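You operate a simulated robot arm through the tools that you are given. There is no shell and no other tool. Be economical: measure what you need, move in short steps, check, and stop when the job is done.

The job below is to be done with a simulated robot arm. You get a single attempt, and the scene is never put back.

## Task
Pull the gear box cover down evenly with the key.
Fine: black screw to its amber mark first, then the red screw tight, then the black one tight; stand the key back in its nest. Set down upright: key.

The check looks at the end state, three seconds after you hand in, the way a careful person would. Anything else that was tipped, shoved, dropped, spilled or broken makes it a failure. Lids that push on must go on centred and level and be pressed home; caps that screw on are set level and turned clockwise until they are tight.

## Robot
A 6-joint arm with a two-finger gripper, hanging from a carriage that runs on a gantry, over the field with the corners [-2071, 348], [0, -3], [231, 1357], [-1840, 1709] (x, y) and turns from -370 to 318 degrees about z. Base frame: it is fixed where the carriage stands at the start and does not move with it; the origin is on the floor, on the carriage's upright axis, x ahead of it, y to its left, z up; the surface under the hand at the start is at about z = 860. Readings come in mm, degrees, newtons and seconds.
With the tool pointing down near the work surface it reaches from about 100 to 480 mm from the robot's upright axis, wherever it stands. Its first joint turns from -166.0 to 166.0 degrees. Places, roughly: black screw [600, 200, 900]; key (11x3x11 cm) [500, -200, 900]; red screw [600, 200, 900]. Payload 2.45 kg.
Tool frame: the origin (TCP) lies between the finger pads and is the grasp point; the fingertips stand 26 mm ahead of it; z points along the fingers, y is the line along which they close. Largest opening 96 mm; the body of the gripper starts 69 mm behind the TCP.
Orientation is told as [roll, pitch, yaw] about the base's x, y, z axes, in that order, counted from this pose: with the fingers straight down and closing along the base's y, the tool's x points along the base's -x, its y along +y and its z along -z.

## Interface
- The arm moves only by the tool play_rows. Its argument "motion" is a list of rows, each a list of 3 entries, a list of its own where there are three numbers: the turn, a rotation vector about the tool's x, y, z in units of 6 degrees (1.0 is 6 degrees), then the shift along the tool's x, y, z in units of 20 mm (1.0 is 20 mm), then the opening, from 0 (shut) to 1 (fully open). In form: [[[rx, ry, rz], [dx, dy, dz], grip], ...]. A call has 1 to 20 rows; each row shifts and turns the commanded pose from where the row before left it, along the tool's axes as they then stand. A call with a number of a shift or a turn outside -1 to 1 is refused whole. A row lasts 0.2 s, in which the tool goes at most 50 mm and 8.6 degrees; a call with a longer step from one row to the next is refused whole, and so is a gripper value outside its range. A pose out of reach is approached as far as the arm can. The call stops where the force on the tool passes 50 N (or 10 N more than at its start, if that is more) or the arm is blocked; 0.2 s more then pass. The fingers move at their own pace and stop on an object; they squeeze with about 35 N. The grip force told is the motor's: it shows also when the fingers shut on nothing. Time passes only in rows, and 0.2 s behind the last, so rows that do not move let the fingers close. It gives the time, the measured TCP pose, the force on the tool (base axes), the opening and the grip force at its end, in the units of the frame above (readings bear some noise), with the torque about the TCP (base axes, N m) and any sound that the robot's microphone picked up.
- Cameras (640 x 400 px; columns grow to the right, rows downward): "scene" is now at [263.8, 28.6, 1808.8]; the picture's right is [0.30, -0.95, 0.00], its down [-0.87, -0.28, -0.41] and it looks along [0.39, 0.13, -0.91] (base axes); focal length 269 px, centre (320, 200). "wrist" rides on the gripper at [82, 3, -98] in the tool frame; the picture's right is [-0.04, 1.00, 0.00], its down [-0.73, -0.03, -0.68] and it looks along [-0.68, -0.03, 0.73] (tool axes); focal length 256 px, centre (320, 200). There is no depth. A picture from a camera that has moved, and an enlarged one, comes with that camera's place and axes in the base frame and with its lens. The place of the scene camera against the robot may be out by one fixed shift of up to 12 mm in any direction.
- snapshot(camera): a new picture of that camera. No time passes.
- lift_body(by): slides the trunk up (or, below 0, down) by that many mm; the arm and the scene camera ride with it, the base frame stays. It gives what a move gives, with no picture.
- drive_base(legs): drives the robot by 1 to 6 legs, each [ahead, left, turn to the left] in mm, mm and degrees, along the robot's own axes; the way and the turn of a leg run together, so that a leg with both is an arc; at most 1500 mm and 180 degrees a leg. The arm and the cameras ride along, it lands a little off, and it stops where it bumps. It keeps to its track: a leg is cut to what the track allows. It gives what a move gives.
- head_to(pan, tilt): turns the head with the scene camera to pan (to the left, within 155 degrees either way) and tilt (down, from -29 to 69), counted from straight ahead of the robot. It gives what a move gives.
- zoom(camera, box): a new picture of the part [left, top, right, bottom] of that camera's present view, enlarged. No time passes.
- job_done(): hands the job in; it is judged then, once.

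Go step by step. Nothing tells you exact positions but the pictures and the camera data: compare them with the known pose of the tool, close in by small moves and look again before you grip or let go. The budget is 120 turns and 98 pictures, counting those below and the enlarged ones. Unless the task says otherwise, let go and move clear before handing in, and close with one line.

The tools are called by a JSON object that holds its "api" and its "payload". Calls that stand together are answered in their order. play_rows: Moves the arm, as the interface text tells. Its arguments: {"type":"object","properties":{"motion":{"type":"array","items":{"type":"array"}}},"required":["motion"]} The other tools are called the same way: lift_body (by) slides the trunk up or down; drive_base (legs) drives the base; head_to (pan, tilt) turns the head that bears the scene camera; snapshot (camera) takes a picture; zoom (camera, box) takes an enlarged picture of a part of a camera's view; job_done () hands the job in.

At the start:

```text
time_s: 0.0
tool_pos: [504.8, 153.9, 1190.8]
ee_rot: [0.0, 0.0, 0.0]
force: [0.8, 0.2, -0.5]
ft_torque: [-0.03, 0.03, -0.01]
opening: 95.9
gripper_force: 0.1
trunk travel left (down, up): [-543.0, 59.0]
robot x, y, heading: [0.1, 1.7, 0.3]
head pan, tilt: [17.6, 65.5]
```

scene: 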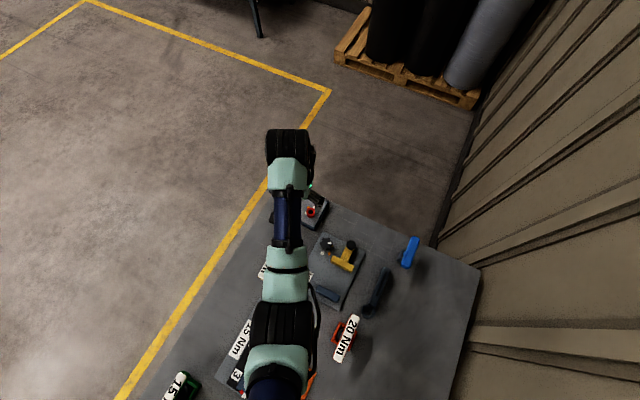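
wrist: 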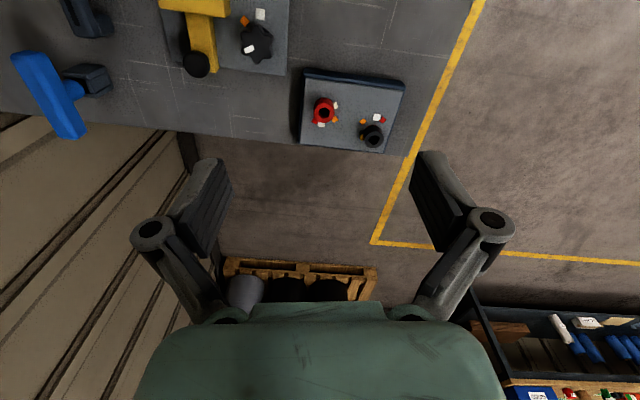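

I see a table with a gear box (red and black screws on a plate), another device with a yellow valve, several keys and torque labels. I'll look closer at each before moving.

{"api": "zoom", "payload": {"camera": "wrist", "box": [140, 0, 460, 200]}}

{"api": "zoom", "payload": {"camera": "scene", "box": [200, 180, 500, 400]}}

```text
2.00 times, centred on (300, 100) of wrist
camera zoom: at [422.8, 157.9, 1290.7], right [0.04, 1.0, 0.0], down [0.73, -0.03, 0.68], along [0.68, -0.03, -0.73], focal length 512 px, centre (360, 400)
```

zoom: 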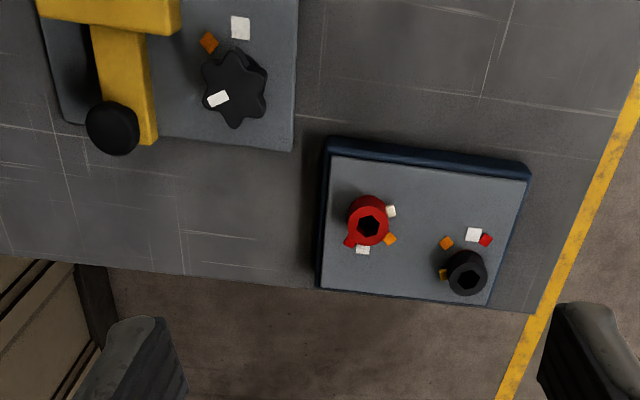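

```text
1.82 times, centred on (350, 290) of scene
camera zoom: at [263.8, 28.6, 1808.8], right [0.3, -0.95, 0.0], down [-0.87, -0.28, -0.41], along [0.39, 0.13, -0.91], focal length 489 px, centre (266, 36)
```

zoom: 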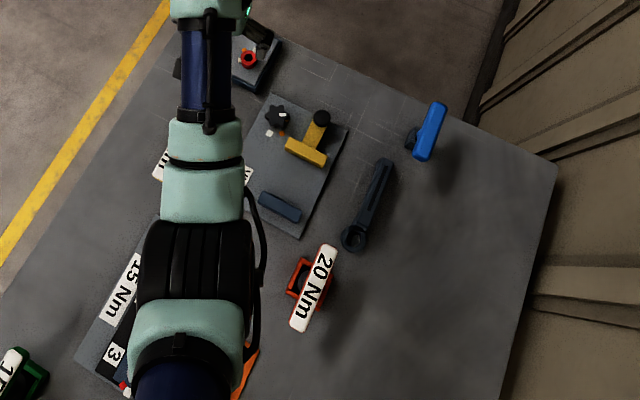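

Blue handled key is near (560,-194). The arm hides part of the table, so I swing the carriage left and look back.

{"api": "drive_base", "payload": {"legs": [[0, 0, 70]]}}

{"api": "head_to", "payload": {"pan": -75, "tilt": 60}}

{"api": "snapshot", "payload": {"camera": "scene"}}

```text
time_s: 3.5
tool_pos: [21.4, 527.6, 1191.2]
ee_rot: [0.0, 0.0, 70.5]
force: [0.4, 0.1, 0.1]
ft_torque: [-0.01, 0.02, -0.01]
opening: 96.1
gripper_force: 0.1
trunk travel left (down, up): [-543.0, 59.0]
robot x, y, heading: [-0.4, -2.2, 70.4]
head pan, tilt: [17.6, 65.5]
```

```text
time_s: 5.1
tool_pos: [21.3, 527.8, 1192.6]
ee_rot: [0.0, 0.0, 70.5]
force: [-0.5, 0.3, 0.6]
ft_torque: [-0.01, -0.01, -0.02]
opening: 95.8
gripper_force: 0.1
trunk travel left (down, up): [-543.0, 59.0]
robot x, y, heading: [0.8, 0.9, 70.3]
head pan, tilt: [-75.0, 60.0]
```

```text
93 pictures are left
camera scene: at [139.7, 193.8, 1815.0], right [-0.08, -1.0, 0.0], down [-0.86, 0.07, -0.5], along [0.5, -0.04, -0.87], focal length 269 px, centre (320, 200)
```

scene: 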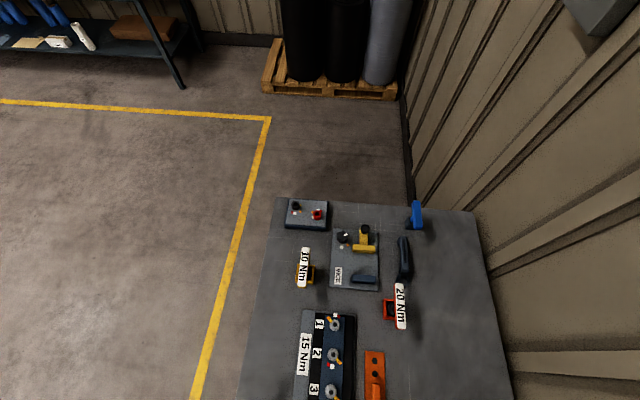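

{"api": "zoom", "payload": {"camera": "scene", "box": [270, 190, 430, 290]}}

{"api": "zoom", "payload": {"camera": "scene", "box": [270, 280, 450, 400]}}

{"api": "head_to", "payload": {"pan": -78, "tilt": 69}}

{"api": "snapshot", "payload": {"camera": "scene"}}

```text
4.00 times, centred on (350, 240) of scene
camera zoom: at [139.7, 193.8, 1815.0], right [-0.08, -1.0, 0.0], down [-0.86, 0.07, -0.5], along [0.5, -0.04, -0.87], focal length 1075 px, centre (200, 40)
```

zoom: 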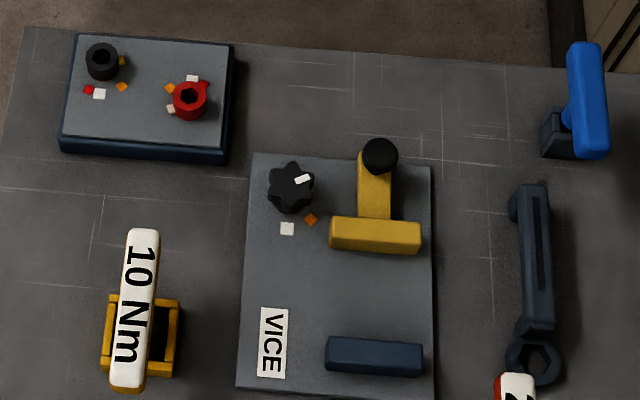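

```text
3.33 times, centred on (360, 340) of scene
camera zoom: at [139.7, 193.8, 1815.0], right [-0.08, -1.0, 0.0], down [-0.86, 0.07, -0.5], along [0.5, -0.04, -0.87], focal length 896 px, centre (187, -267)
```

zoom: 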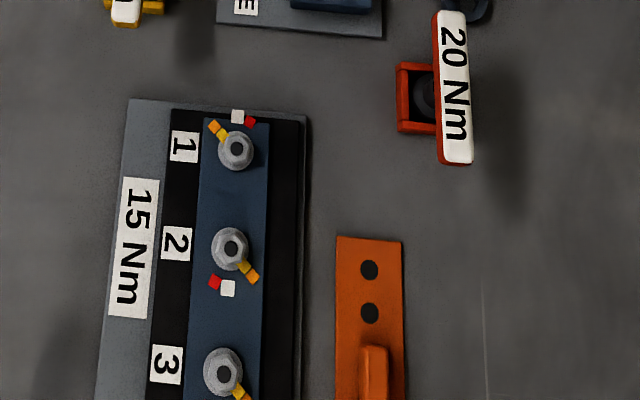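

```text
time_s: 5.8
tool_pos: [21.0, 527.0, 1190.7]
ee_rot: [0.0, 0.0, 70.5]
force: [-0.2, -0.1, 0.0]
ft_torque: [-0.01, 0.06, 0.01]
opening: 96.1
gripper_force: 0.1
trunk travel left (down, up): [-543.0, 59.0]
robot x, y, heading: [-0.6, 1.9, 70.4]
head pan, tilt: [-78.0, 68.8]
```

```text
90 pictures are left
camera scene: at [128.7, 191.7, 1805.6], right [-0.13, -0.99, 0.0], down [-0.92, 0.12, -0.36], along [0.36, -0.05, -0.93], focal length 269 px, centre (320, 200)
```

scene: 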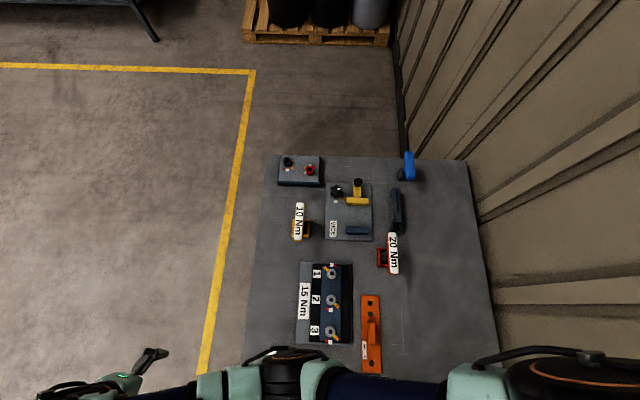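

Blue key with a hex stem stands in a nest at the far right; the cover's sockets are at roughly (598,157) red and (642,239) black. I turn back and look closely with the wrist camera.

{"api": "drive_base", "payload": {"legs": [[0, 0, -70]]}}

{"api": "play_rows", "payload": {"motion": [[[0, 0, 0], [-1, 0, 0], 1], [[0, 0, 0], [-1, 0, 0], 1], [[0, 0, 0], [-1, 0, 0], 1], [[0, 0, 0], [-1, 0, 0], 1], [[0, 0, 0], [-1, 0, 0], 1], [[0, 0, 0], [-1, 0, 0], 1]]}}

{"api": "snapshot", "payload": {"camera": "wrist"}}

```text
time_s: 9.3
tool_pos: [502.7, 160.5, 1191.5]
ee_rot: [-0.1, 0.0, 0.7]
force: [0.0, 0.2, 0.0]
ft_torque: [-0.03, -0.01, -0.01]
opening: 95.8
gripper_force: 0.1
trunk travel left (down, up): [-543.0, 59.0]
robot x, y, heading: [-1.8, 0.5, 0.6]
head pan, tilt: [-78.0, 68.8]
```

```text
time_s: 10.7
tool_pos: [619.5, 161.0, 1194.2]
ee_rot: [0.0, -0.1, 0.7]
force: [-0.1, 0.7, 0.0]
ft_torque: [0.02, -0.01, 0.02]
opening: 95.8
gripper_force: 0.0
out of reach, approached as far as the arm can: row 6
trunk travel left (down, up): [-543.0, 59.0]
robot x, y, heading: [-0.8, 0.5, 0.8]
head pan, tilt: [-78.0, 68.8]
```

```text
89 pictures are left
camera wrist: at [535.8, 162.6, 1292.9], right [0.03, 1.0, 0.0], down [0.73, -0.02, 0.68], along [0.68, -0.02, -0.73], focal length 256 px, centre (320, 200)
```

wrist: 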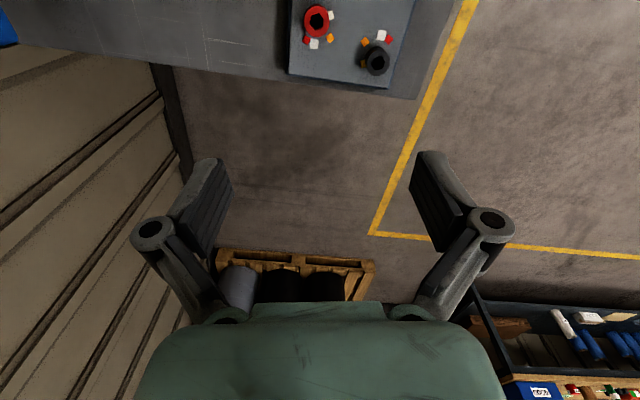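

Reach here is ~640 mm, enough. I retract a bit and swing over towards the key to look at it.

{"api": "play_rows", "payload": {"motion": [[[0, 0, 0], [1, 0, 0], 1], [[0, 0, 0], [1, 0, 0], 1], [[0, 0, 0], [1, 0, 0], 1], [[0, 0, 0], [1, 0, 0], 1], [[0, 0, 0], [1, 0, 0], 1], [[0, 0, 0], [1, 0, 0], 1], [[0, 0, 0], [1, 0, 0], 1], [[0, 0, 0], [1, 0, 0], 1]]}}

{"api": "snapshot", "payload": {"camera": "wrist"}}

{"api": "drive_base", "payload": {"legs": [[0, 0, -38]]}}

{"api": "snapshot", "payload": {"camera": "wrist"}}

```text
time_s: 12.5
tool_pos: [470.3, 163.3, 1175.3]
ee_rot: [0.0, -0.1, 0.5]
force: [0.8, 0.3, -0.2]
ft_torque: [0.04, 0.02, 0.0]
opening: 96.1
gripper_force: 0.0
out of reach, approached as far as the arm can: row 7, 8
trunk travel left (down, up): [-543.0, 59.0]
robot x, y, heading: [-0.9, 3.3, 0.5]
head pan, tilt: [-78.0, 68.8]
```

```text
88 pictures are left
camera wrist: at [388.4, 164.4, 1273.6], right [0.03, 1.0, 0.0], down [0.73, -0.02, 0.68], along [0.68, -0.02, -0.73], focal length 256 px, centre (320, 200)
```

wrist: 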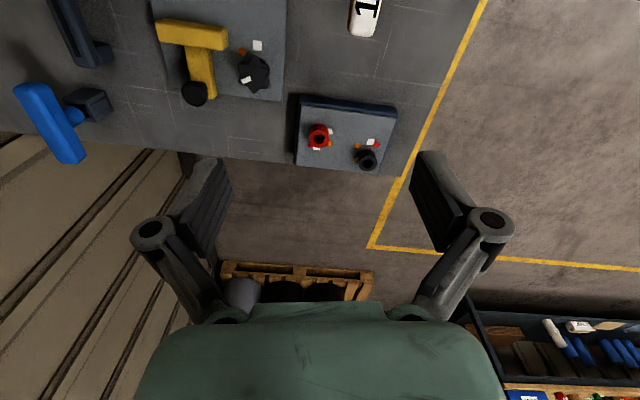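

```text
time_s: 14.7
tool_pos: [472.2, -161.4, 1174.1]
ee_rot: [0.0, -0.1, -37.3]
force: [0.1, -0.6, 0.1]
ft_torque: [0.01, 0.02, 0.0]
opening: 96.0
gripper_force: 0.0
trunk travel left (down, up): [-543.0, 59.0]
robot x, y, heading: [0.2, -1.9, -36.9]
head pan, tilt: [-78.0, 68.8]
```

```text
87 pictures are left
camera wrist: at [408.0, -109.8, 1273.6], right [0.64, 0.77, 0.0], down [0.57, -0.47, 0.68], along [0.52, -0.43, -0.73], focal length 256 px, centre (320, 200)
```

wrist: 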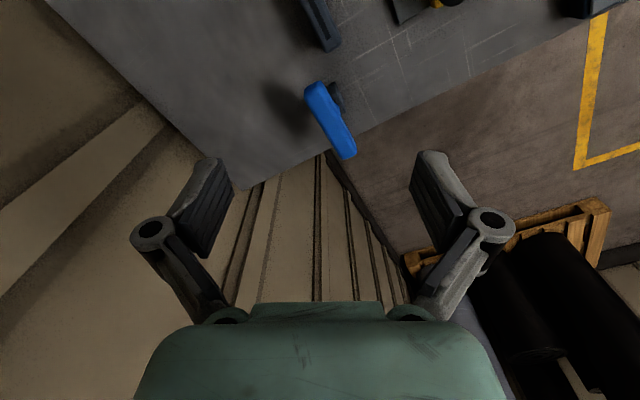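

Triangulated: the key's T handle runs from about (490,-185) to (585,-208) at z≈960, stem upright at (538,-196) in its nest. I move the tool above it, aligned across the bar, and look.

{"api": "play_rows", "payload": {"motion": [[[0, 0, -0.97], [0, 0, 0], 1], [[0, 0, -0.97], [0, 0, 0], 1], [[0, 0, -0.97], [0, 0, 0], 1], [[0, 0, -0.97], [0, 0, 0], 1], [[0, 0, 0], [-0.9, -0.23, 0], 1], [[0, 0, 0], [-0.9, -0.23, 0], 1], [[0, 0, 0], [-0.9, -0.23, 0], 1], [[0, 0, 0], [-0.9, -0.23, 0], 1]]}}

{"api": "snapshot", "payload": {"camera": "wrist"}}

```text
time_s: 16.5
tool_pos: [536.0, -196.5, 1174.1]
ee_rot: [0.0, 0.0, -14.0]
force: [-0.5, -0.5, -0.8]
ft_torque: [-0.01, 0.03, 0.0]
opening: 95.9
gripper_force: 0.1
trunk travel left (down, up): [-543.0, 59.0]
robot x, y, heading: [1.6, 0.7, -37.5]
head pan, tilt: [-78.0, 68.8]
```

```text
86 pictures are left
camera wrist: at [458.0, -174.1, 1273.7], right [0.28, 0.96, 0.0], down [0.7, -0.21, 0.68], along [0.65, -0.19, -0.73], focal length 256 px, centre (320, 200)
```

wrist: 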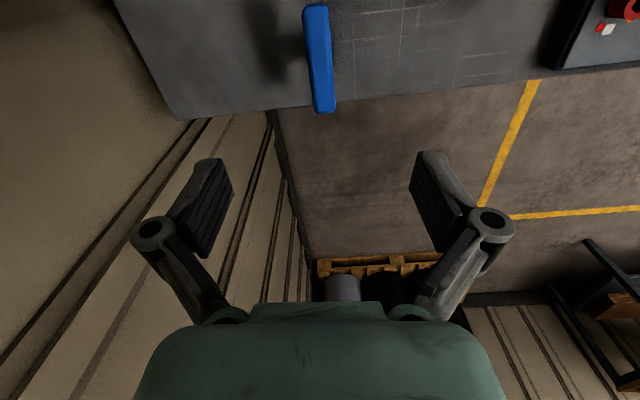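

Well lined up. I lower the trunk and recheck.

{"api": "lift_body", "payload": {"by": -120}}

{"api": "play_rows", "payload": {"motion": [[[0, 0, -0.3], [0, 0, 0], 1]]}}

{"api": "snapshot", "payload": {"camera": "wrist"}}

```text
time_s: 18.0
tool_pos: [536.0, -196.1, 1054.1]
ee_rot: [0.0, -0.1, -14.0]
force: [0.2, 0.2, -0.1]
ft_torque: [0.0, -0.03, -0.03]
opening: 96.1
gripper_force: 0.1
trunk travel left (down, up): [-423.0, 179.0]
robot x, y, heading: [1.5, -1.5, -37.5]
head pan, tilt: [-78.0, 68.8]
```

```text
time_s: 18.4
tool_pos: [535.7, -196.1, 1054.6]
ee_rot: [0.0, -0.1, -12.2]
force: [-0.1, 0.0, 0.0]
ft_torque: [0.01, -0.01, -0.01]
opening: 95.9
gripper_force: 0.2
trunk travel left (down, up): [-423.0, 179.0]
robot x, y, heading: [-0.8, 1.1, -37.1]
head pan, tilt: [-78.0, 68.8]
```

```text
85 pictures are left
camera wrist: at [457.2, -176.7, 1153.7], right [0.25, 0.97, 0.0], down [0.71, -0.18, 0.68], along [0.66, -0.17, -0.73], focal length 256 px, centre (320, 200)
```

wrist: 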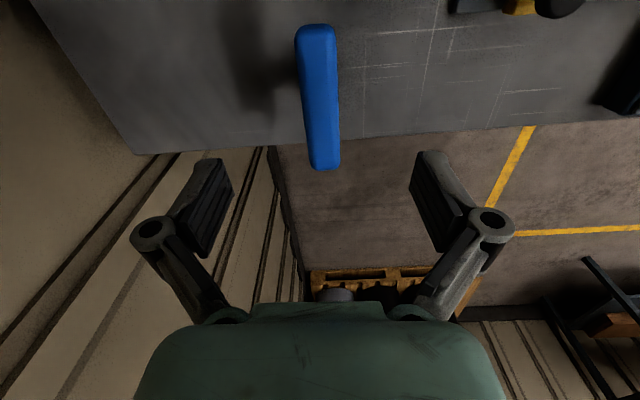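

Centred. I lower the open fingers around the bar to z≈957.

{"api": "play_rows", "payload": {"motion": [[[0, 0, 0], [0, 0, 1], 1], [[0, 0, 0], [0, 0, 1], 1], [[0, 0, 0], [0, 0, 1], 1], [[0, 0, 0], [0, 0, 1], 1], [[0, 0, 0], [0, 0, 0.8], 1]]}}

{"api": "snapshot", "payload": {"camera": "wrist"}}

```text
time_s: 19.6
tool_pos: [537.3, -196.0, 959.3]
ee_rot: [-0.1, -0.1, -12.2]
force: [0.1, 0.4, 0.3]
ft_torque: [-0.01, 0.0, -0.02]
opening: 96.2
gripper_force: 0.2
trunk travel left (down, up): [-423.0, 179.0]
robot x, y, heading: [-2.3, 2.3, -37.3]
head pan, tilt: [-78.0, 68.8]
```

```text
84 pictures are left
camera wrist: at [457.7, -176.8, 1057.5], right [0.25, 0.97, 0.0], down [0.71, -0.18, 0.68], along [0.66, -0.17, -0.73], focal length 256 px, centre (320, 200)
```

wrist: 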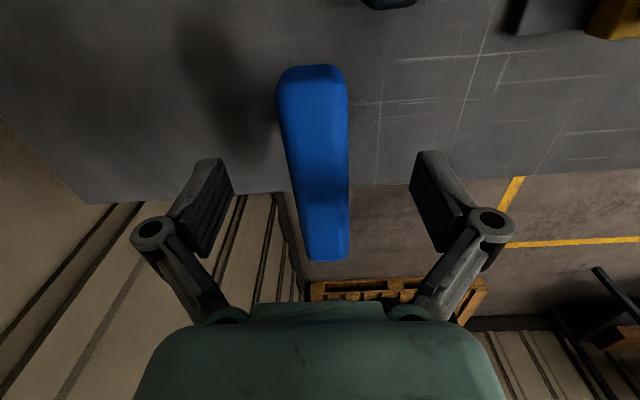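

{"api": "zoom", "payload": {"camera": "wrist", "box": [200, 40, 440, 280]}}

```text
1.67 times, centred on (320, 160) of wrist
camera zoom: at [457.7, -176.8, 1057.5], right [0.25, 0.97, 0.0], down [0.71, -0.18, 0.68], along [0.66, -0.17, -0.73], focal length 427 px, centre (320, 267)
```

zoom: 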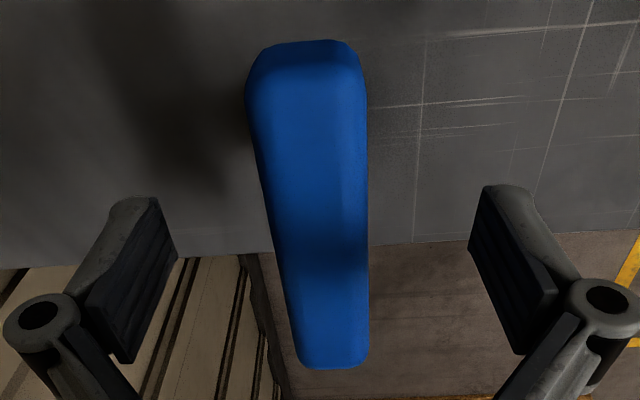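

Slight yaw mismatch; I turn +3° and close.

{"api": "play_rows", "payload": {"motion": [[[0, 0, -0.55], [0, 0, 0], 1], [[0, 0, 0], [0, 0, 0], 0.45], [[0, 0, 0], [0, 0, 0], 0.3], [[0, 0, 0], [0, 0, 0], 0.2], [[0, 0, 0], [0, 0, 0], 0.1], [[0, 0, 0], [0, 0, 0], 0], [[0, 0, 0], [0, 0, 0], 0]]}}

{"api": "snapshot", "payload": {"camera": "wrist"}}

```text
time_s: 21.2
tool_pos: [537.7, -196.7, 959.0]
ee_rot: [0.0, -0.1, -9.0]
force: [-0.3, 0.9, 0.5]
ft_torque: [-0.01, -0.01, 0.0]
opening: 27.0
gripper_force: 34.5
trunk travel left (down, up): [-423.0, 179.0]
robot x, y, heading: [-0.2, 1.7, -37.3]
head pan, tilt: [-78.0, 68.8]
```

```text
82 pictures are left
camera wrist: at [456.6, -181.1, 1057.8], right [0.19, 0.98, 0.0], down [0.72, -0.14, 0.68], along [0.67, -0.13, -0.73], focal length 256 px, centre (320, 200)
```

wrist: 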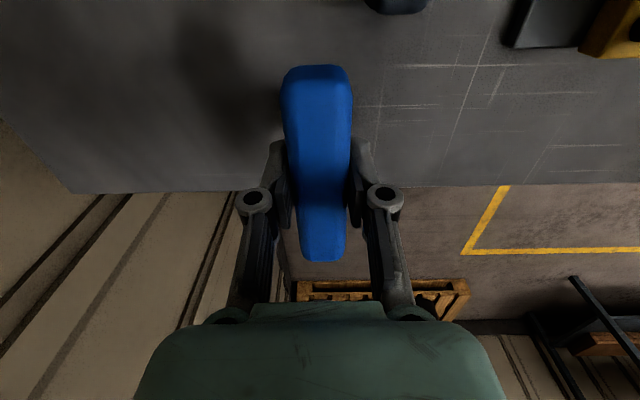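

Gripped (27 mm). Nest pose noted: (537.7,-196.7,959.0), yaw -9. Now straight up by the trunk.

{"api": "lift_body", "payload": {"by": 150}}

{"api": "snapshot", "payload": {"camera": "wrist"}}

```text
time_s: 22.9
tool_pos: [536.7, -196.9, 1109.3]
ee_rot: [0.1, 0.0, -8.9]
force: [0.1, 0.6, -2.3]
ft_torque: [-0.02, -0.01, -0.01]
opening: 26.8
gripper_force: 35.4
trunk travel left (down, up): [-573.0, 29.0]
robot x, y, heading: [0.7, 0.7, -37.3]
head pan, tilt: [-78.0, 68.8]
```

```text
81 pictures are left
camera wrist: at [456.4, -181.1, 1207.6], right [0.19, 0.98, 0.0], down [0.72, -0.14, 0.68], along [0.67, -0.13, -0.73], focal length 256 px, centre (320, 200)
```

wrist: 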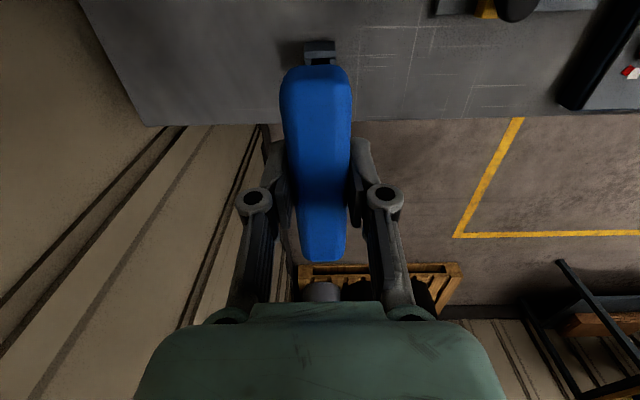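

Key is out. I swing back over to the gear box.

{"api": "drive_base", "payload": {"legs": [[0, 0, 37]]}}

{"api": "head_to", "payload": {"pan": 25, "tilt": 50}}

{"api": "snapshot", "payload": {"camera": "wrist"}}

{"api": "snapshot", "payload": {"camera": "scene"}}

```text
time_s: 25.1
tool_pos: [547.5, 165.2, 1109.3]
ee_rot: [0.0, 0.1, 27.9]
force: [0.0, 0.8, -2.7]
ft_torque: [0.0, -0.01, 0.01]
opening: 27.1
gripper_force: 34.7
trunk travel left (down, up): [-573.0, 29.0]
robot x, y, heading: [-1.0, 3.5, -0.3]
head pan, tilt: [-78.0, 68.8]
```

```text
time_s: 26.9
tool_pos: [547.8, 163.8, 1108.1]
ee_rot: [-0.1, 0.0, 27.8]
force: [0.1, -0.1, -2.4]
ft_torque: [0.03, 0.0, 0.02]
opening: 27.0
gripper_force: 35.0
trunk travel left (down, up): [-573.0, 29.0]
robot x, y, heading: [2.3, -1.7, -0.5]
head pan, tilt: [25.0, 50.0]
```

```text
80 pictures are left
camera wrist: at [473.3, 128.7, 1207.7], right [-0.43, 0.9, 0.0], down [0.66, 0.32, 0.68], along [0.61, 0.29, -0.73], focal length 256 px, centre (320, 200)
```

wrist: 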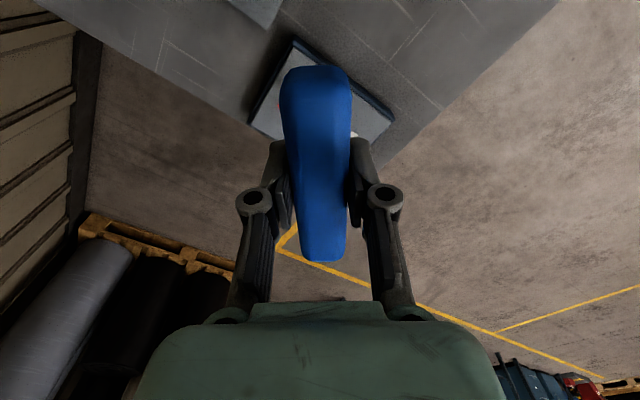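

```text
79 pictures are left
camera scene: at [276.6, 40.7, 1857.5], right [0.41, -0.91, 0.0], down [-0.7, -0.32, -0.64], along [0.58, 0.27, -0.77], focal length 269 px, centre (320, 200)
```

scene: 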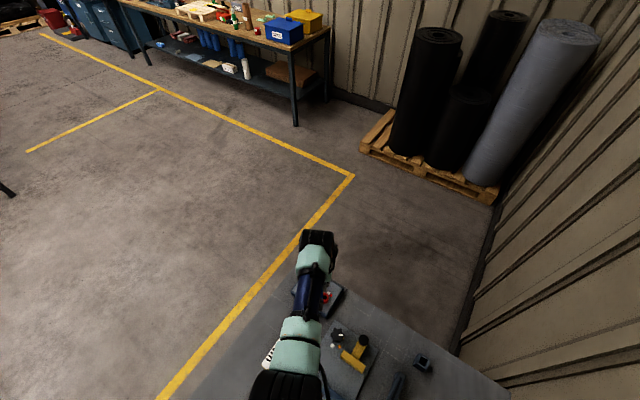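

Handle blocks the view of the cover; I shift sideways for a clear close look.

{"api": "play_rows", "payload": {"motion": [[[0, 0, 0], [0, 1, 0], 0], [[0, 0, 0], [0, 1, 0], 0], [[0, 0, 0], [0, 1, 0], 0], [[0, 0, 0], [0, 1, 0], 0]]}}

{"api": "zoom", "payload": {"camera": "wrist", "box": [80, 0, 320, 150]}}

```text
time_s: 27.9
tool_pos: [509.7, 235.3, 1107.9]
ee_rot: [0.0, -0.1, 27.8]
force: [0.1, -0.5, -2.7]
ft_torque: [0.0, 0.0, 0.02]
opening: 27.0
gripper_force: 34.4
trunk travel left (down, up): [-573.0, 29.0]
robot x, y, heading: [1.3, 1.9, -0.4]
head pan, tilt: [25.0, 50.0]
```

```text
2.67 times, centred on (200, 75) of wrist
camera zoom: at [435.5, 199.1, 1207.8], right [-0.43, 0.9, 0.0], down [0.66, 0.32, 0.68], along [0.61, 0.29, -0.73], focal length 683 px, centre (640, 533)
```

zoom: 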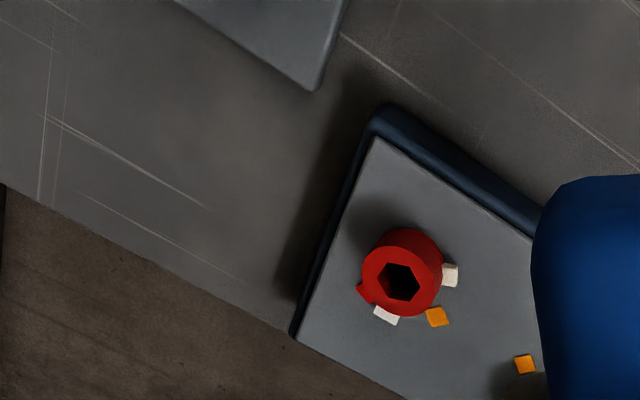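

{"api": "play_rows", "payload": {"motion": [[[0, 0, 0], [0, 1, 0], 0], [[0, 0, 0], [0, 1, 0], 0], [[0, 0, 0], [0, 1, 0], 0], [[0, 0, 0], [-0.5, 1, 0], 0]]}}

{"api": "zoom", "payload": {"camera": "wrist", "box": [80, 0, 320, 150]}}

```text
time_s: 28.9
tool_pos: [479.6, 311.1, 1108.7]
ee_rot: [0.0, 0.1, 27.9]
force: [-0.5, 0.2, -1.8]
ft_torque: [0.01, -0.01, 0.0]
opening: 26.8
gripper_force: 35.4
trunk travel left (down, up): [-573.0, 29.0]
robot x, y, heading: [1.0, -1.4, -0.3]
head pan, tilt: [25.0, 50.0]
```

```text
2.67 times, centred on (200, 75) of wrist
camera zoom: at [406.0, 275.1, 1208.0], right [-0.43, 0.9, 0.0], down [0.66, 0.32, 0.68], along [0.61, 0.29, -0.73], focal length 683 px, centre (640, 533)
```

zoom: 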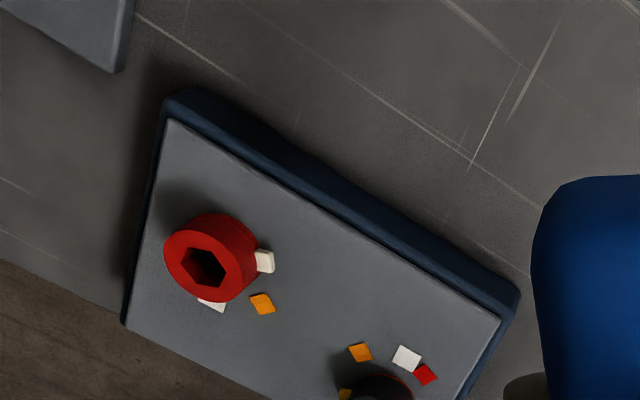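

Pointers: each screw needs clockwise turns: pointer → amber (~50°) → white (~100°, tight) → red (past). Now a look at the black screw.

{"api": "zoom", "payload": {"camera": "wrist", "box": [120, 60, 280, 180]}}

{"api": "play_rows", "payload": {"motion": [[[0, 0, 0], [-1, 1, 0], 0], [[0, 0, 0], [-1, 1, 0], 0]]}}

{"api": "zoom", "payload": {"camera": "wrist", "box": [80, 0, 320, 150]}}

```text
3.33 times, centred on (200, 120) of wrist
camera zoom: at [406.0, 275.1, 1208.0], right [-0.43, 0.9, 0.0], down [0.66, 0.32, 0.68], along [0.61, 0.29, -0.73], focal length 853 px, centre (720, 467)
```

zoom: 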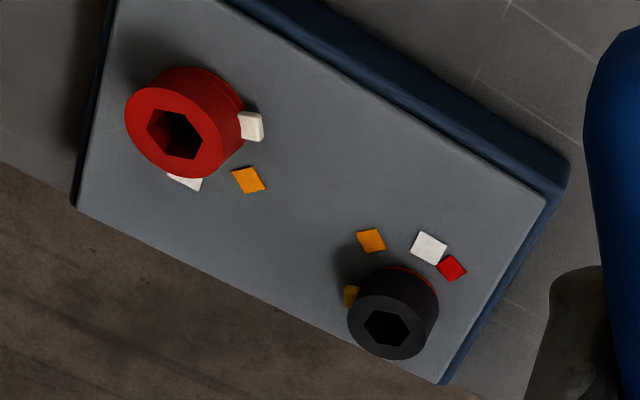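

```text
time_s: 29.5
tool_pos: [483.6, 354.7, 1117.8]
ee_rot: [0.0, -0.1, 27.9]
force: [0.4, -1.1, -1.8]
ft_torque: [0.05, 0.01, 0.02]
opening: 27.2
gripper_force: 35.2
out of reach, approached as far as the arm can: row 2
trunk travel left (down, up): [-573.0, 29.0]
robot x, y, heading: [1.7, -0.4, -0.4]
head pan, tilt: [25.0, 50.0]
```

```text
2.67 times, centred on (200, 75) of wrist
camera zoom: at [409.5, 318.8, 1215.9], right [-0.43, 0.9, 0.0], down [0.66, 0.32, 0.68], along [0.61, 0.29, -0.73], focal length 683 px, centre (640, 533)
```

zoom: 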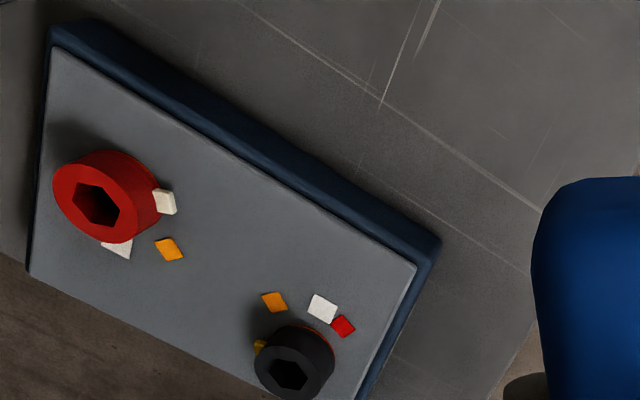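

Black socket at about (636,236,919), red at (589.5,156.5,918). I zoom in on both hex sockets for their orientation.

{"api": "zoom", "payload": {"camera": "wrist", "box": [95, 50, 145, 90]}}

{"api": "zoom", "payload": {"camera": "wrist", "box": [165, 105, 225, 155]}}

{"api": "zoom", "payload": {"camera": "scene", "box": [280, 220, 440, 320]}}

```text
10.00 times, centred on (120, 70) of wrist
camera zoom: at [409.5, 318.8, 1215.9], right [-0.43, 0.9, 0.0], down [0.66, 0.32, 0.68], along [0.61, 0.29, -0.73], focal length 2560 px, centre (2320, 1500)
```

zoom: 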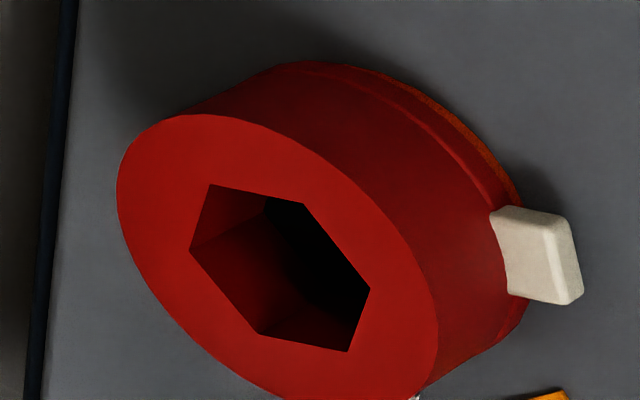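

```text
8.00 times, centred on (195, 130) of wrist
camera zoom: at [409.5, 318.8, 1215.9], right [-0.43, 0.9, 0.0], down [0.66, 0.32, 0.68], along [0.61, 0.29, -0.73], focal length 2048 px, centre (1320, 760)
```

zoom: 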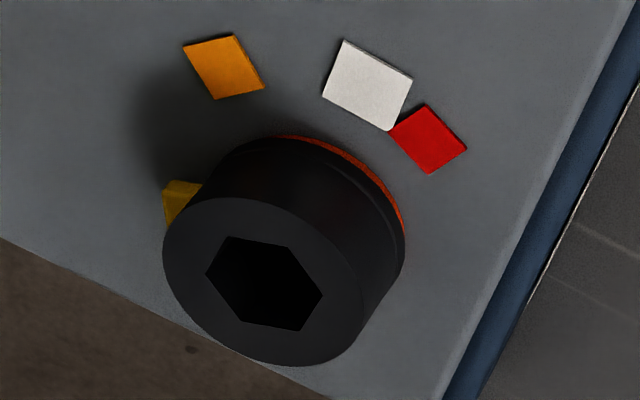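

```text
4.00 times, centred on (360, 270) of scene
camera zoom: at [276.6, 40.8, 1857.5], right [0.42, -0.91, 0.0], down [-0.7, -0.32, -0.64], along [0.58, 0.27, -0.77], focal length 1075 px, centre (160, -80)
```

zoom: 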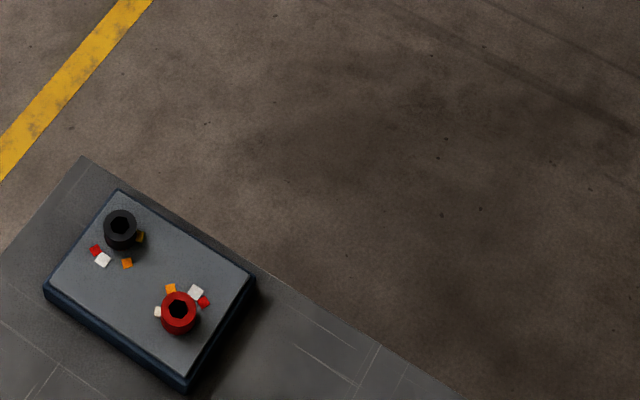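

Both hexes have corners at ≈43° (mod 60). The nest's hole will tell the key's hex orientation, so I zoom on it and on the held key.

{"api": "zoom", "payload": {"camera": "scene", "box": [400, 345, 450, 385]}}

{"api": "zoom", "payload": {"camera": "scene", "box": [160, 200, 360, 340]}}

```text
10.00 times, centred on (425, 365) of scene
camera zoom: at [276.6, 40.8, 1857.5], right [0.42, -0.91, 0.0], down [-0.7, -0.32, -0.64], along [0.58, 0.27, -0.77], focal length 2688 px, centre (-730, -1450)
```

zoom: 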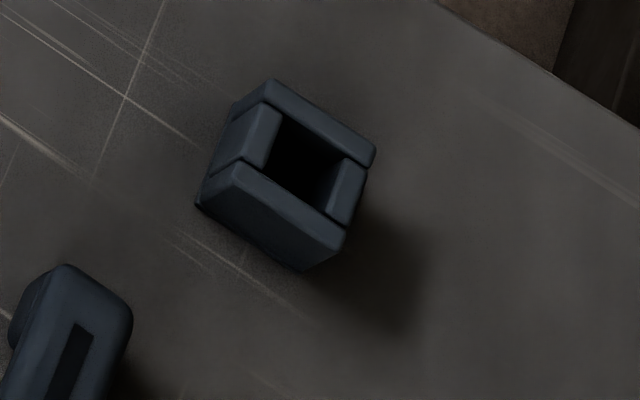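

```text
2.86 times, centred on (260, 270) of scene
camera zoom: at [276.6, 40.8, 1857.5], right [0.42, -0.91, 0.0], down [-0.7, -0.32, -0.64], along [0.58, 0.27, -0.77], focal length 768 px, centre (491, 0)
```

zoom: 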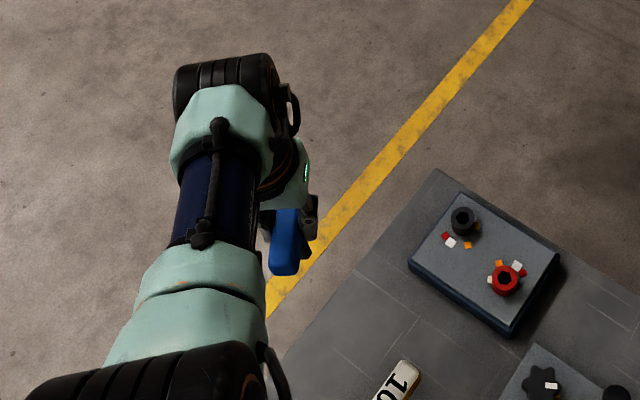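

Nest is a square pocket. I now reposition the carriage closer (left/ahead) with heading turned right, so the scene camera can see the key from the side.

{"api": "drive_base", "payload": {"legs": [[0, 200, 0], [40, 0, 0], [0, 0, -60]]}}

```text
time_s: 34.2
tool_pos: [583.9, -38.8, 1118.2]
ee_rot: [0.1, -0.1, -32.0]
force: [-0.6, 0.3, -1.6]
ft_torque: [0.0, 0.05, -0.02]
opening: 26.8
gripper_force: 34.9
trunk travel left (down, up): [-573.0, 29.0]
robot x, y, heading: [34.1, 202.5, -60.4]
head pan, tilt: [25.0, 50.0]
```

{"api": "play_rows", "payload": {"motion": [[[0, 0, 0], [0.83, 0.95, 0.1], 0], [[0, 0, 0], [0.83, 0.95, 0.1], 0], [[0, 0, 0], [0.83, 0.95, 0.1], 0], [[0, 0, 0], [0.83, 0.95, 0.1], 0], [[0, 0, 0], [0.83, 0.95, 0.1], 0], [[0, 0, 0], [0.83, 0.95, 0.1], 0]]}}

{"api": "head_to", "payload": {"pan": 80, "tilt": 58}}

{"api": "snapshot", "payload": {"camera": "scene"}}

```text
time_s: 35.6
tool_pos: [560.3, 112.1, 1104.1]
ee_rot: [0.0, 0.1, -32.0]
force: [0.8, 0.1, -2.1]
ft_torque: [0.05, 0.02, 0.02]
opening: 27.1
gripper_force: 35.1
trunk travel left (down, up): [-573.0, 29.0]
robot x, y, heading: [38.4, 201.1, -60.4]
head pan, tilt: [25.0, 50.0]
```

```text
time_s: 36.8
tool_pos: [559.9, 111.7, 1105.3]
ee_rot: [0.0, 0.0, -31.9]
force: [-0.8, -0.2, -2.9]
ft_torque: [0.0, 0.01, 0.01]
opening: 27.0
gripper_force: 35.4
trunk travel left (down, up): [-573.0, 29.0]
robot x, y, heading: [36.6, 202.6, -60.5]
head pan, tilt: [80.0, 58.0]
```

```text
69 pictures are left
camera scene: at [205.1, 62.6, 1847.3], right [0.34, -0.94, 0.0], down [-0.8, -0.28, -0.53], along [0.5, 0.18, -0.85], focal length 269 px, centre (320, 200)
```

scene: 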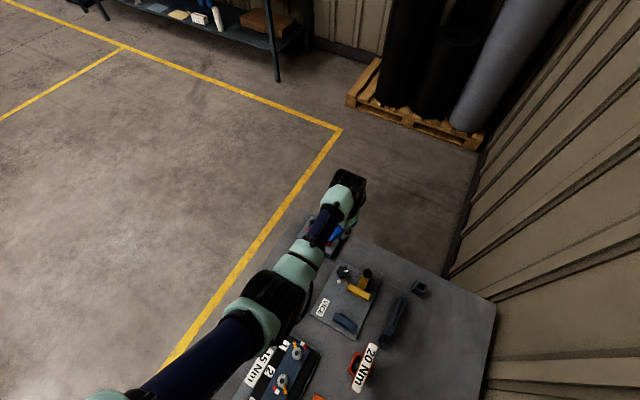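

{"api": "zoom", "payload": {"camera": "scene", "box": [290, 190, 390, 260]}}

```text
5.71 times, centred on (340, 225) of scene
camera zoom: at [205.1, 62.6, 1847.3], right [0.34, -0.94, 0.0], down [-0.8, -0.28, -0.53], along [0.5, 0.18, -0.85], focal length 1536 px, centre (206, 57)
```

zoom: 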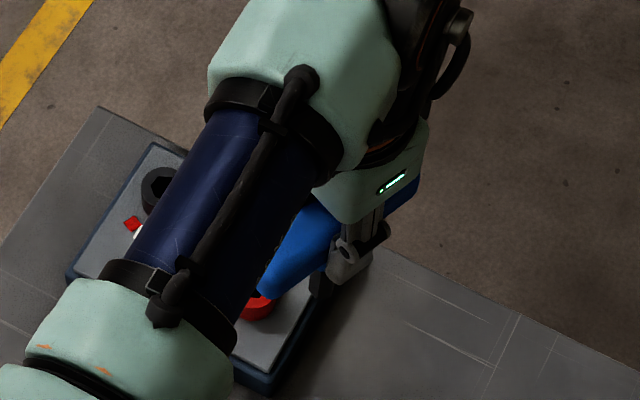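

The arm hides the stem; turning the bar across the line of sight should reveal it.

{"api": "play_rows", "payload": {"motion": [[[0, 0, 1], [0, 0, 0], 0], [[0, 0, 1], [0, 0, 0], 0], [[0, 0, 1], [0, 0, 0], 0], [[0, 0, 1], [0, 0, 0], 0], [[0, 0, 1], [0, 0, 0], 0], [[0, 0, 1], [0, 0, 0], 0], [[0, 0, 1], [0, 0, 0], 0], [[0, 0, 1], [0, 0, 0], 0]]}}

{"api": "zoom", "payload": {"camera": "scene", "box": [310, 200, 370, 240]}}

```text
time_s: 38.6
tool_pos: [559.2, 111.3, 1105.6]
ee_rot: [-0.1, 0.0, -80.2]
force: [0.4, -0.1, -1.7]
ft_torque: [0.01, 0.0, 0.0]
opening: 26.8
gripper_force: 35.0
trunk travel left (down, up): [-573.0, 29.0]
robot x, y, heading: [31.8, 200.9, -60.4]
head pan, tilt: [80.0, 58.0]
```

```text
10.00 times, centred on (340, 220) of scene
camera zoom: at [205.1, 62.6, 1847.3], right [0.34, -0.94, 0.0], down [-0.8, -0.28, -0.53], along [0.5, 0.18, -0.85], focal length 2688 px, centre (120, 0)
```

zoom: 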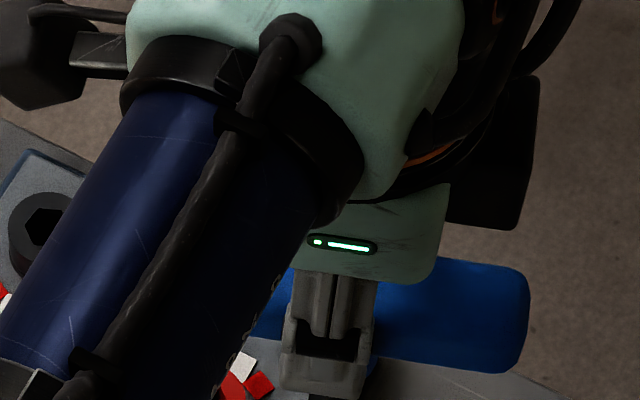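

{"api": "zoom", "payload": {"camera": "scene", "box": [320, 225, 365, 255]}}

```text
13.33 times, centred on (342, 240) of scene
camera zoom: at [205.1, 62.6, 1847.3], right [0.34, -0.94, 0.0], down [-0.8, -0.28, -0.53], along [0.5, 0.18, -0.85], focal length 3584 px, centre (20, -333)
```

zoom: 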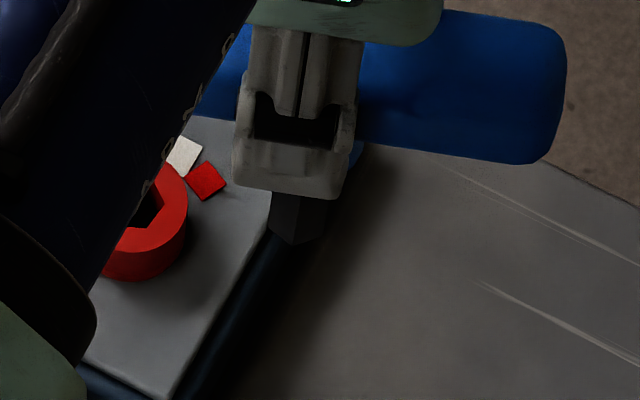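

The hex stem tip is visible. Zoom tightly for its facets.

{"api": "zoom", "payload": {"camera": "scene", "box": [334, 236, 350, 246]}}

```text
16.00 times, centred on (342, 241) of scene
camera zoom: at [205.1, 62.6, 1847.3], right [0.34, -0.94, 0.0], down [-0.8, -0.28, -0.53], along [0.5, 0.18, -0.85], focal length 4301 px, centre (-32, -456)
```

zoom: 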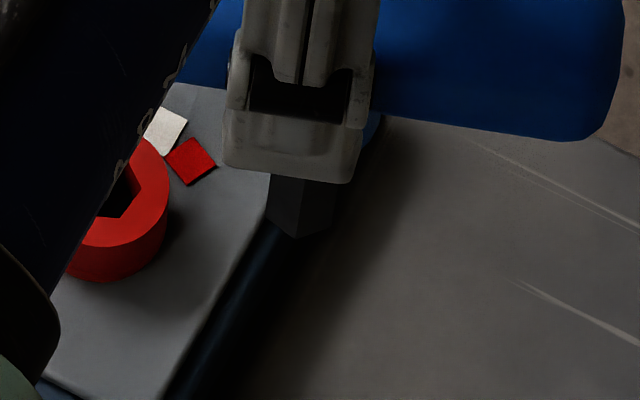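

Hex corner points across the bar (flats parallel to the bar), with ~1 mm play vs the sockets. So I need tool yaw ≈13–16°. I rotate there, raising a bit, then drop the trunk for reach.

{"api": "play_rows", "payload": {"motion": [[[0, 0, -1], [0, 0, -0.3], 0], [[0, 0, -1], [0, 0, -0.3], 0], [[0, 0, -1], [0, 0, -0.3], 0], [[0, 0, -1], [0, 0, -0.3], 0], [[0, 0, -1], [0, 0, -0.3], 0], [[0, 0, -1], [0, 0, -0.3], 0], [[0, 0, -1], [0, 0, -0.3], 0], [[0, 0, -1], [0, 0, -0.3], 0], [[0, 0, -1], [0, 0, -0.3], 0], [[0, 0, -1], [0, 0, -0.3], 0], [[0, 0, -1], [0, 0, -0.3], 0], [[0, 0, -1], [0, 0, -0.3], 0], [[0, 0, -1], [0, 0, -0.3], 0], [[0, 0, -1], [0, 0, -0.3], 0], [[0, 0, -1], [0, 0, -0.3], 0], [[0, 0, -0.75], [0, 0, -0.3], 0]]}}

{"api": "lift_body", "payload": {"by": -150}}

```text
time_s: 42.0
tool_pos: [560.0, 112.4, 1201.9]
ee_rot: [0.0, 0.1, 14.6]
force: [0.4, 1.2, -1.6]
ft_torque: [-0.02, 0.01, -0.01]
opening: 27.0
gripper_force: 34.9
trunk travel left (down, up): [-573.0, 29.0]
robot x, y, heading: [30.8, 203.7, -60.3]
head pan, tilt: [80.0, 58.0]
```

```text
time_s: 43.8
tool_pos: [560.8, 111.7, 1050.5]
ee_rot: [-0.1, 0.0, 14.5]
force: [-0.6, 0.1, -1.8]
ft_torque: [0.01, -0.03, 0.04]
opening: 26.8
gripper_force: 35.1
trunk travel left (down, up): [-423.0, 179.0]
robot x, y, heading: [36.0, 205.3, -60.4]
head pan, tilt: [80.0, 58.0]
```

{"api": "play_rows", "payload": {"motion": [[[0, 0, 0], [-0.867, 0.843, 0], 0], [[0, 0, 0], [-0.867, 0.843, 0], 0], [[0, 0, 0], [-0.867, 0.843, 0], 0], [[0, 0, 0], [-0.867, 0.843, 0], 0], [[0, 0, 0], [-0.867, 0.843, 0], 0], [[0, 0, 0], [-0.867, 0.843, 0], 0], [[0, 0, 0], [0, 0, 0.6], 0]]}}

{"api": "snapshot", "payload": {"camera": "scene"}}

{"api": "snapshot", "payload": {"camera": "wrist"}}

```text
time_s: 45.4
tool_pos: [636.0, 235.4, 1039.3]
ee_rot: [-0.1, -0.1, 14.5]
force: [0.3, 0.1, -1.1]
ft_torque: [0.0, 0.02, -0.02]
opening: 27.1
gripper_force: 34.6
trunk travel left (down, up): [-423.0, 179.0]
robot x, y, heading: [34.3, 202.0, -60.4]
head pan, tilt: [80.0, 58.0]
```

```text
64 pictures are left
camera scene: at [205.1, 62.6, 1697.3], right [0.34, -0.94, 0.0], down [-0.8, -0.28, -0.53], along [0.5, 0.18, -0.85], focal length 269 px, centre (320, 200)
```

scene: 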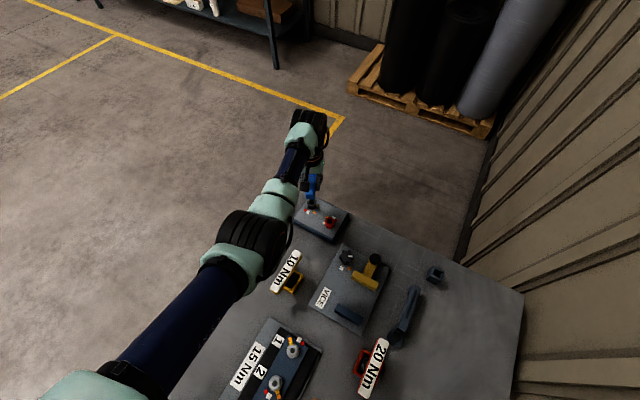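

```text
63 pictures are left
camera wrist: at [555.2, 217.4, 1137.6], right [-0.21, 0.98, 0.0], down [0.72, 0.16, 0.68], along [0.66, 0.14, -0.73], focal length 256 px, centre (320, 200)
```

wrist: 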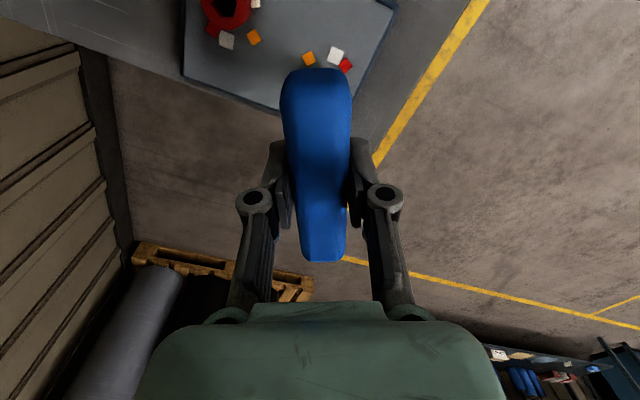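

{"api": "zoom", "payload": {"camera": "scene", "box": [290, 175, 350, 235]}}

```text
6.67 times, centred on (320, 205) of scene
camera zoom: at [205.1, 62.6, 1697.3], right [0.34, -0.94, 0.0], down [-0.8, -0.28, -0.53], along [0.5, 0.18, -0.85], focal length 1792 px, centre (320, 167)
```

zoom: 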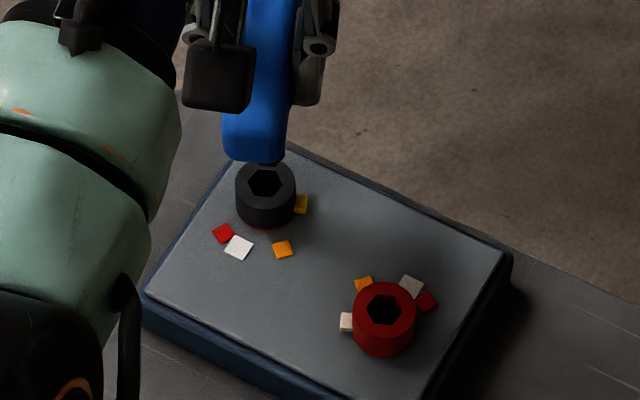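

Very useful view. I lower 15 mm and look at the tip against the socket.

{"api": "play_rows", "payload": {"motion": [[[0, 0, 0], [0, 0, 0.75], 0]]}}

{"api": "zoom", "payload": {"camera": "scene", "box": [300, 185, 330, 215]}}

```text
time_s: 45.8
tool_pos: [635.4, 235.4, 1024.1]
ee_rot: [0.1, 0.1, 14.5]
force: [0.4, 0.0, -1.3]
ft_torque: [0.0, 0.01, -0.01]
opening: 26.9
gripper_force: 34.8
trunk travel left (down, up): [-423.0, 179.0]
robot x, y, heading: [33.9, 202.0, -60.2]
head pan, tilt: [80.0, 58.0]
```

```text
13.33 times, centred on (315, 200) of scene
camera zoom: at [205.1, 62.6, 1697.3], right [0.34, -0.94, 0.0], down [-0.8, -0.28, -0.53], along [0.5, 0.18, -0.85], focal length 3584 px, centre (387, 200)
```

zoom: 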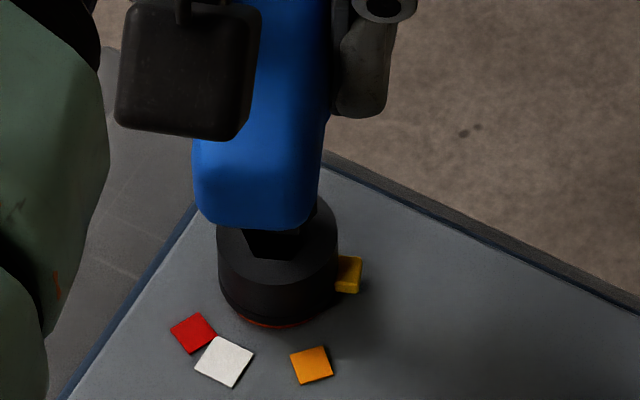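

{"api": "zoom", "payload": {"camera": "scene", "box": [308, 199, 318, 207]}}

```text
16.00 times, centred on (313, 203) of scene
camera zoom: at [205.1, 62.6, 1697.3], right [0.34, -0.94, 0.0], down [-0.8, -0.28, -0.53], along [0.5, 0.18, -0.85], focal length 4301 px, centre (432, 152)
```

zoom: 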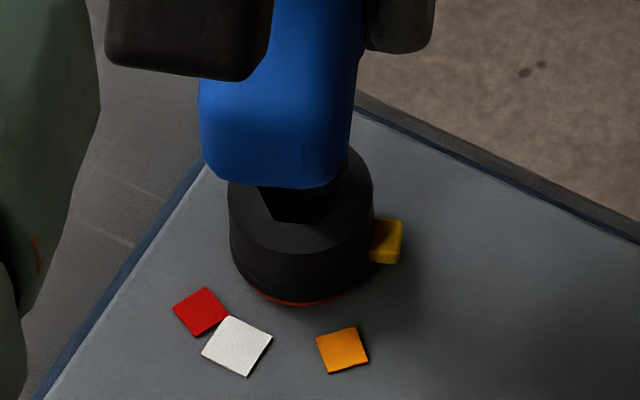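

Looks plausible. I feel downwards in small steps.

{"api": "play_rows", "payload": {"motion": [[[0, 0, 0], [0, 0, 0.2], 0], [[0, 0, 0], [0, 0, 0.2], 0], [[0, 0, 0], [0, 0, 0.2], 0]]}}

{"api": "play_rows", "payload": {"motion": [[[0, 0, 0], [0, 0, 0.15], 0], [[0, 0, 0], [0, 0, 0.15], 0]]}}

```text
time_s: 46.6
tool_pos: [636.9, 235.3, 1015.1]
ee_rot: [-0.1, -0.2, 14.5]
force: [-7.9, -0.3, 21.7]
ft_torque: [-0.04, 0.5, -0.02]
opening: 27.2
gripper_force: 34.8
trunk travel left (down, up): [-423.0, 179.0]
robot x, y, heading: [35.0, 204.5, -60.2]
head pan, tilt: [80.0, 58.0]
```

```text
time_s: 47.2
tool_pos: [638.6, 235.0, 1007.8]
ee_rot: [-0.1, -0.2, 14.5]
force: [-1.9, 0.8, 27.7]
ft_torque: [0.04, -0.06, 0.04]
opening: 26.9
gripper_force: 35.2
trunk travel left (down, up): [-423.0, 179.0]
robot x, y, heading: [38.8, 201.4, -60.4]
head pan, tilt: [80.0, 58.0]
```

It seems to be sliding in at about z=1014. Continue.

{"api": "play_rows", "payload": {"motion": [[[0, 0, 0], [0, 0, 0.1], 0], [[0, 0, 0], [0, 0, 0.1], 0]]}}

{"api": "zoom", "payload": {"camera": "scene", "box": [298, 185, 328, 210]}}

```text
time_s: 47.8
tool_pos: [638.1, 236.1, 1003.9]
ee_rot: [-0.2, -0.3, 14.5]
force: [-2.2, 0.8, 28.2]
ft_torque: [0.05, -0.09, 0.01]
opening: 26.6
gripper_force: 35.5
trunk travel left (down, up): [-423.0, 179.0]
robot x, y, heading: [32.0, 203.9, -60.5]
head pan, tilt: [80.0, 58.0]
```

```text
16.00 times, centred on (313, 198) of scene
camera zoom: at [206.1, 62.7, 1697.6], right [0.34, -0.94, 0.0], down [-0.8, -0.28, -0.53], along [0.5, 0.18, -0.85], focal length 4301 px, centre (432, 240)
```

zoom: 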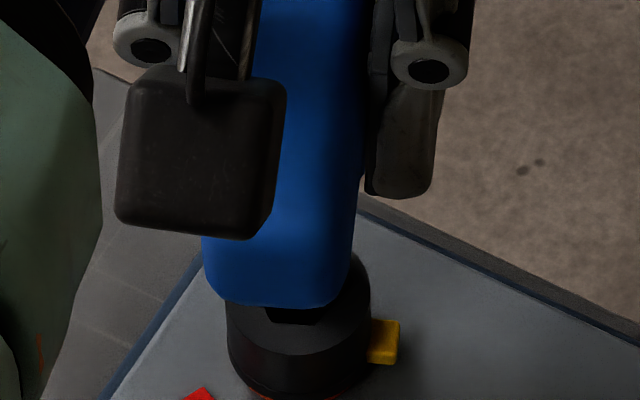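

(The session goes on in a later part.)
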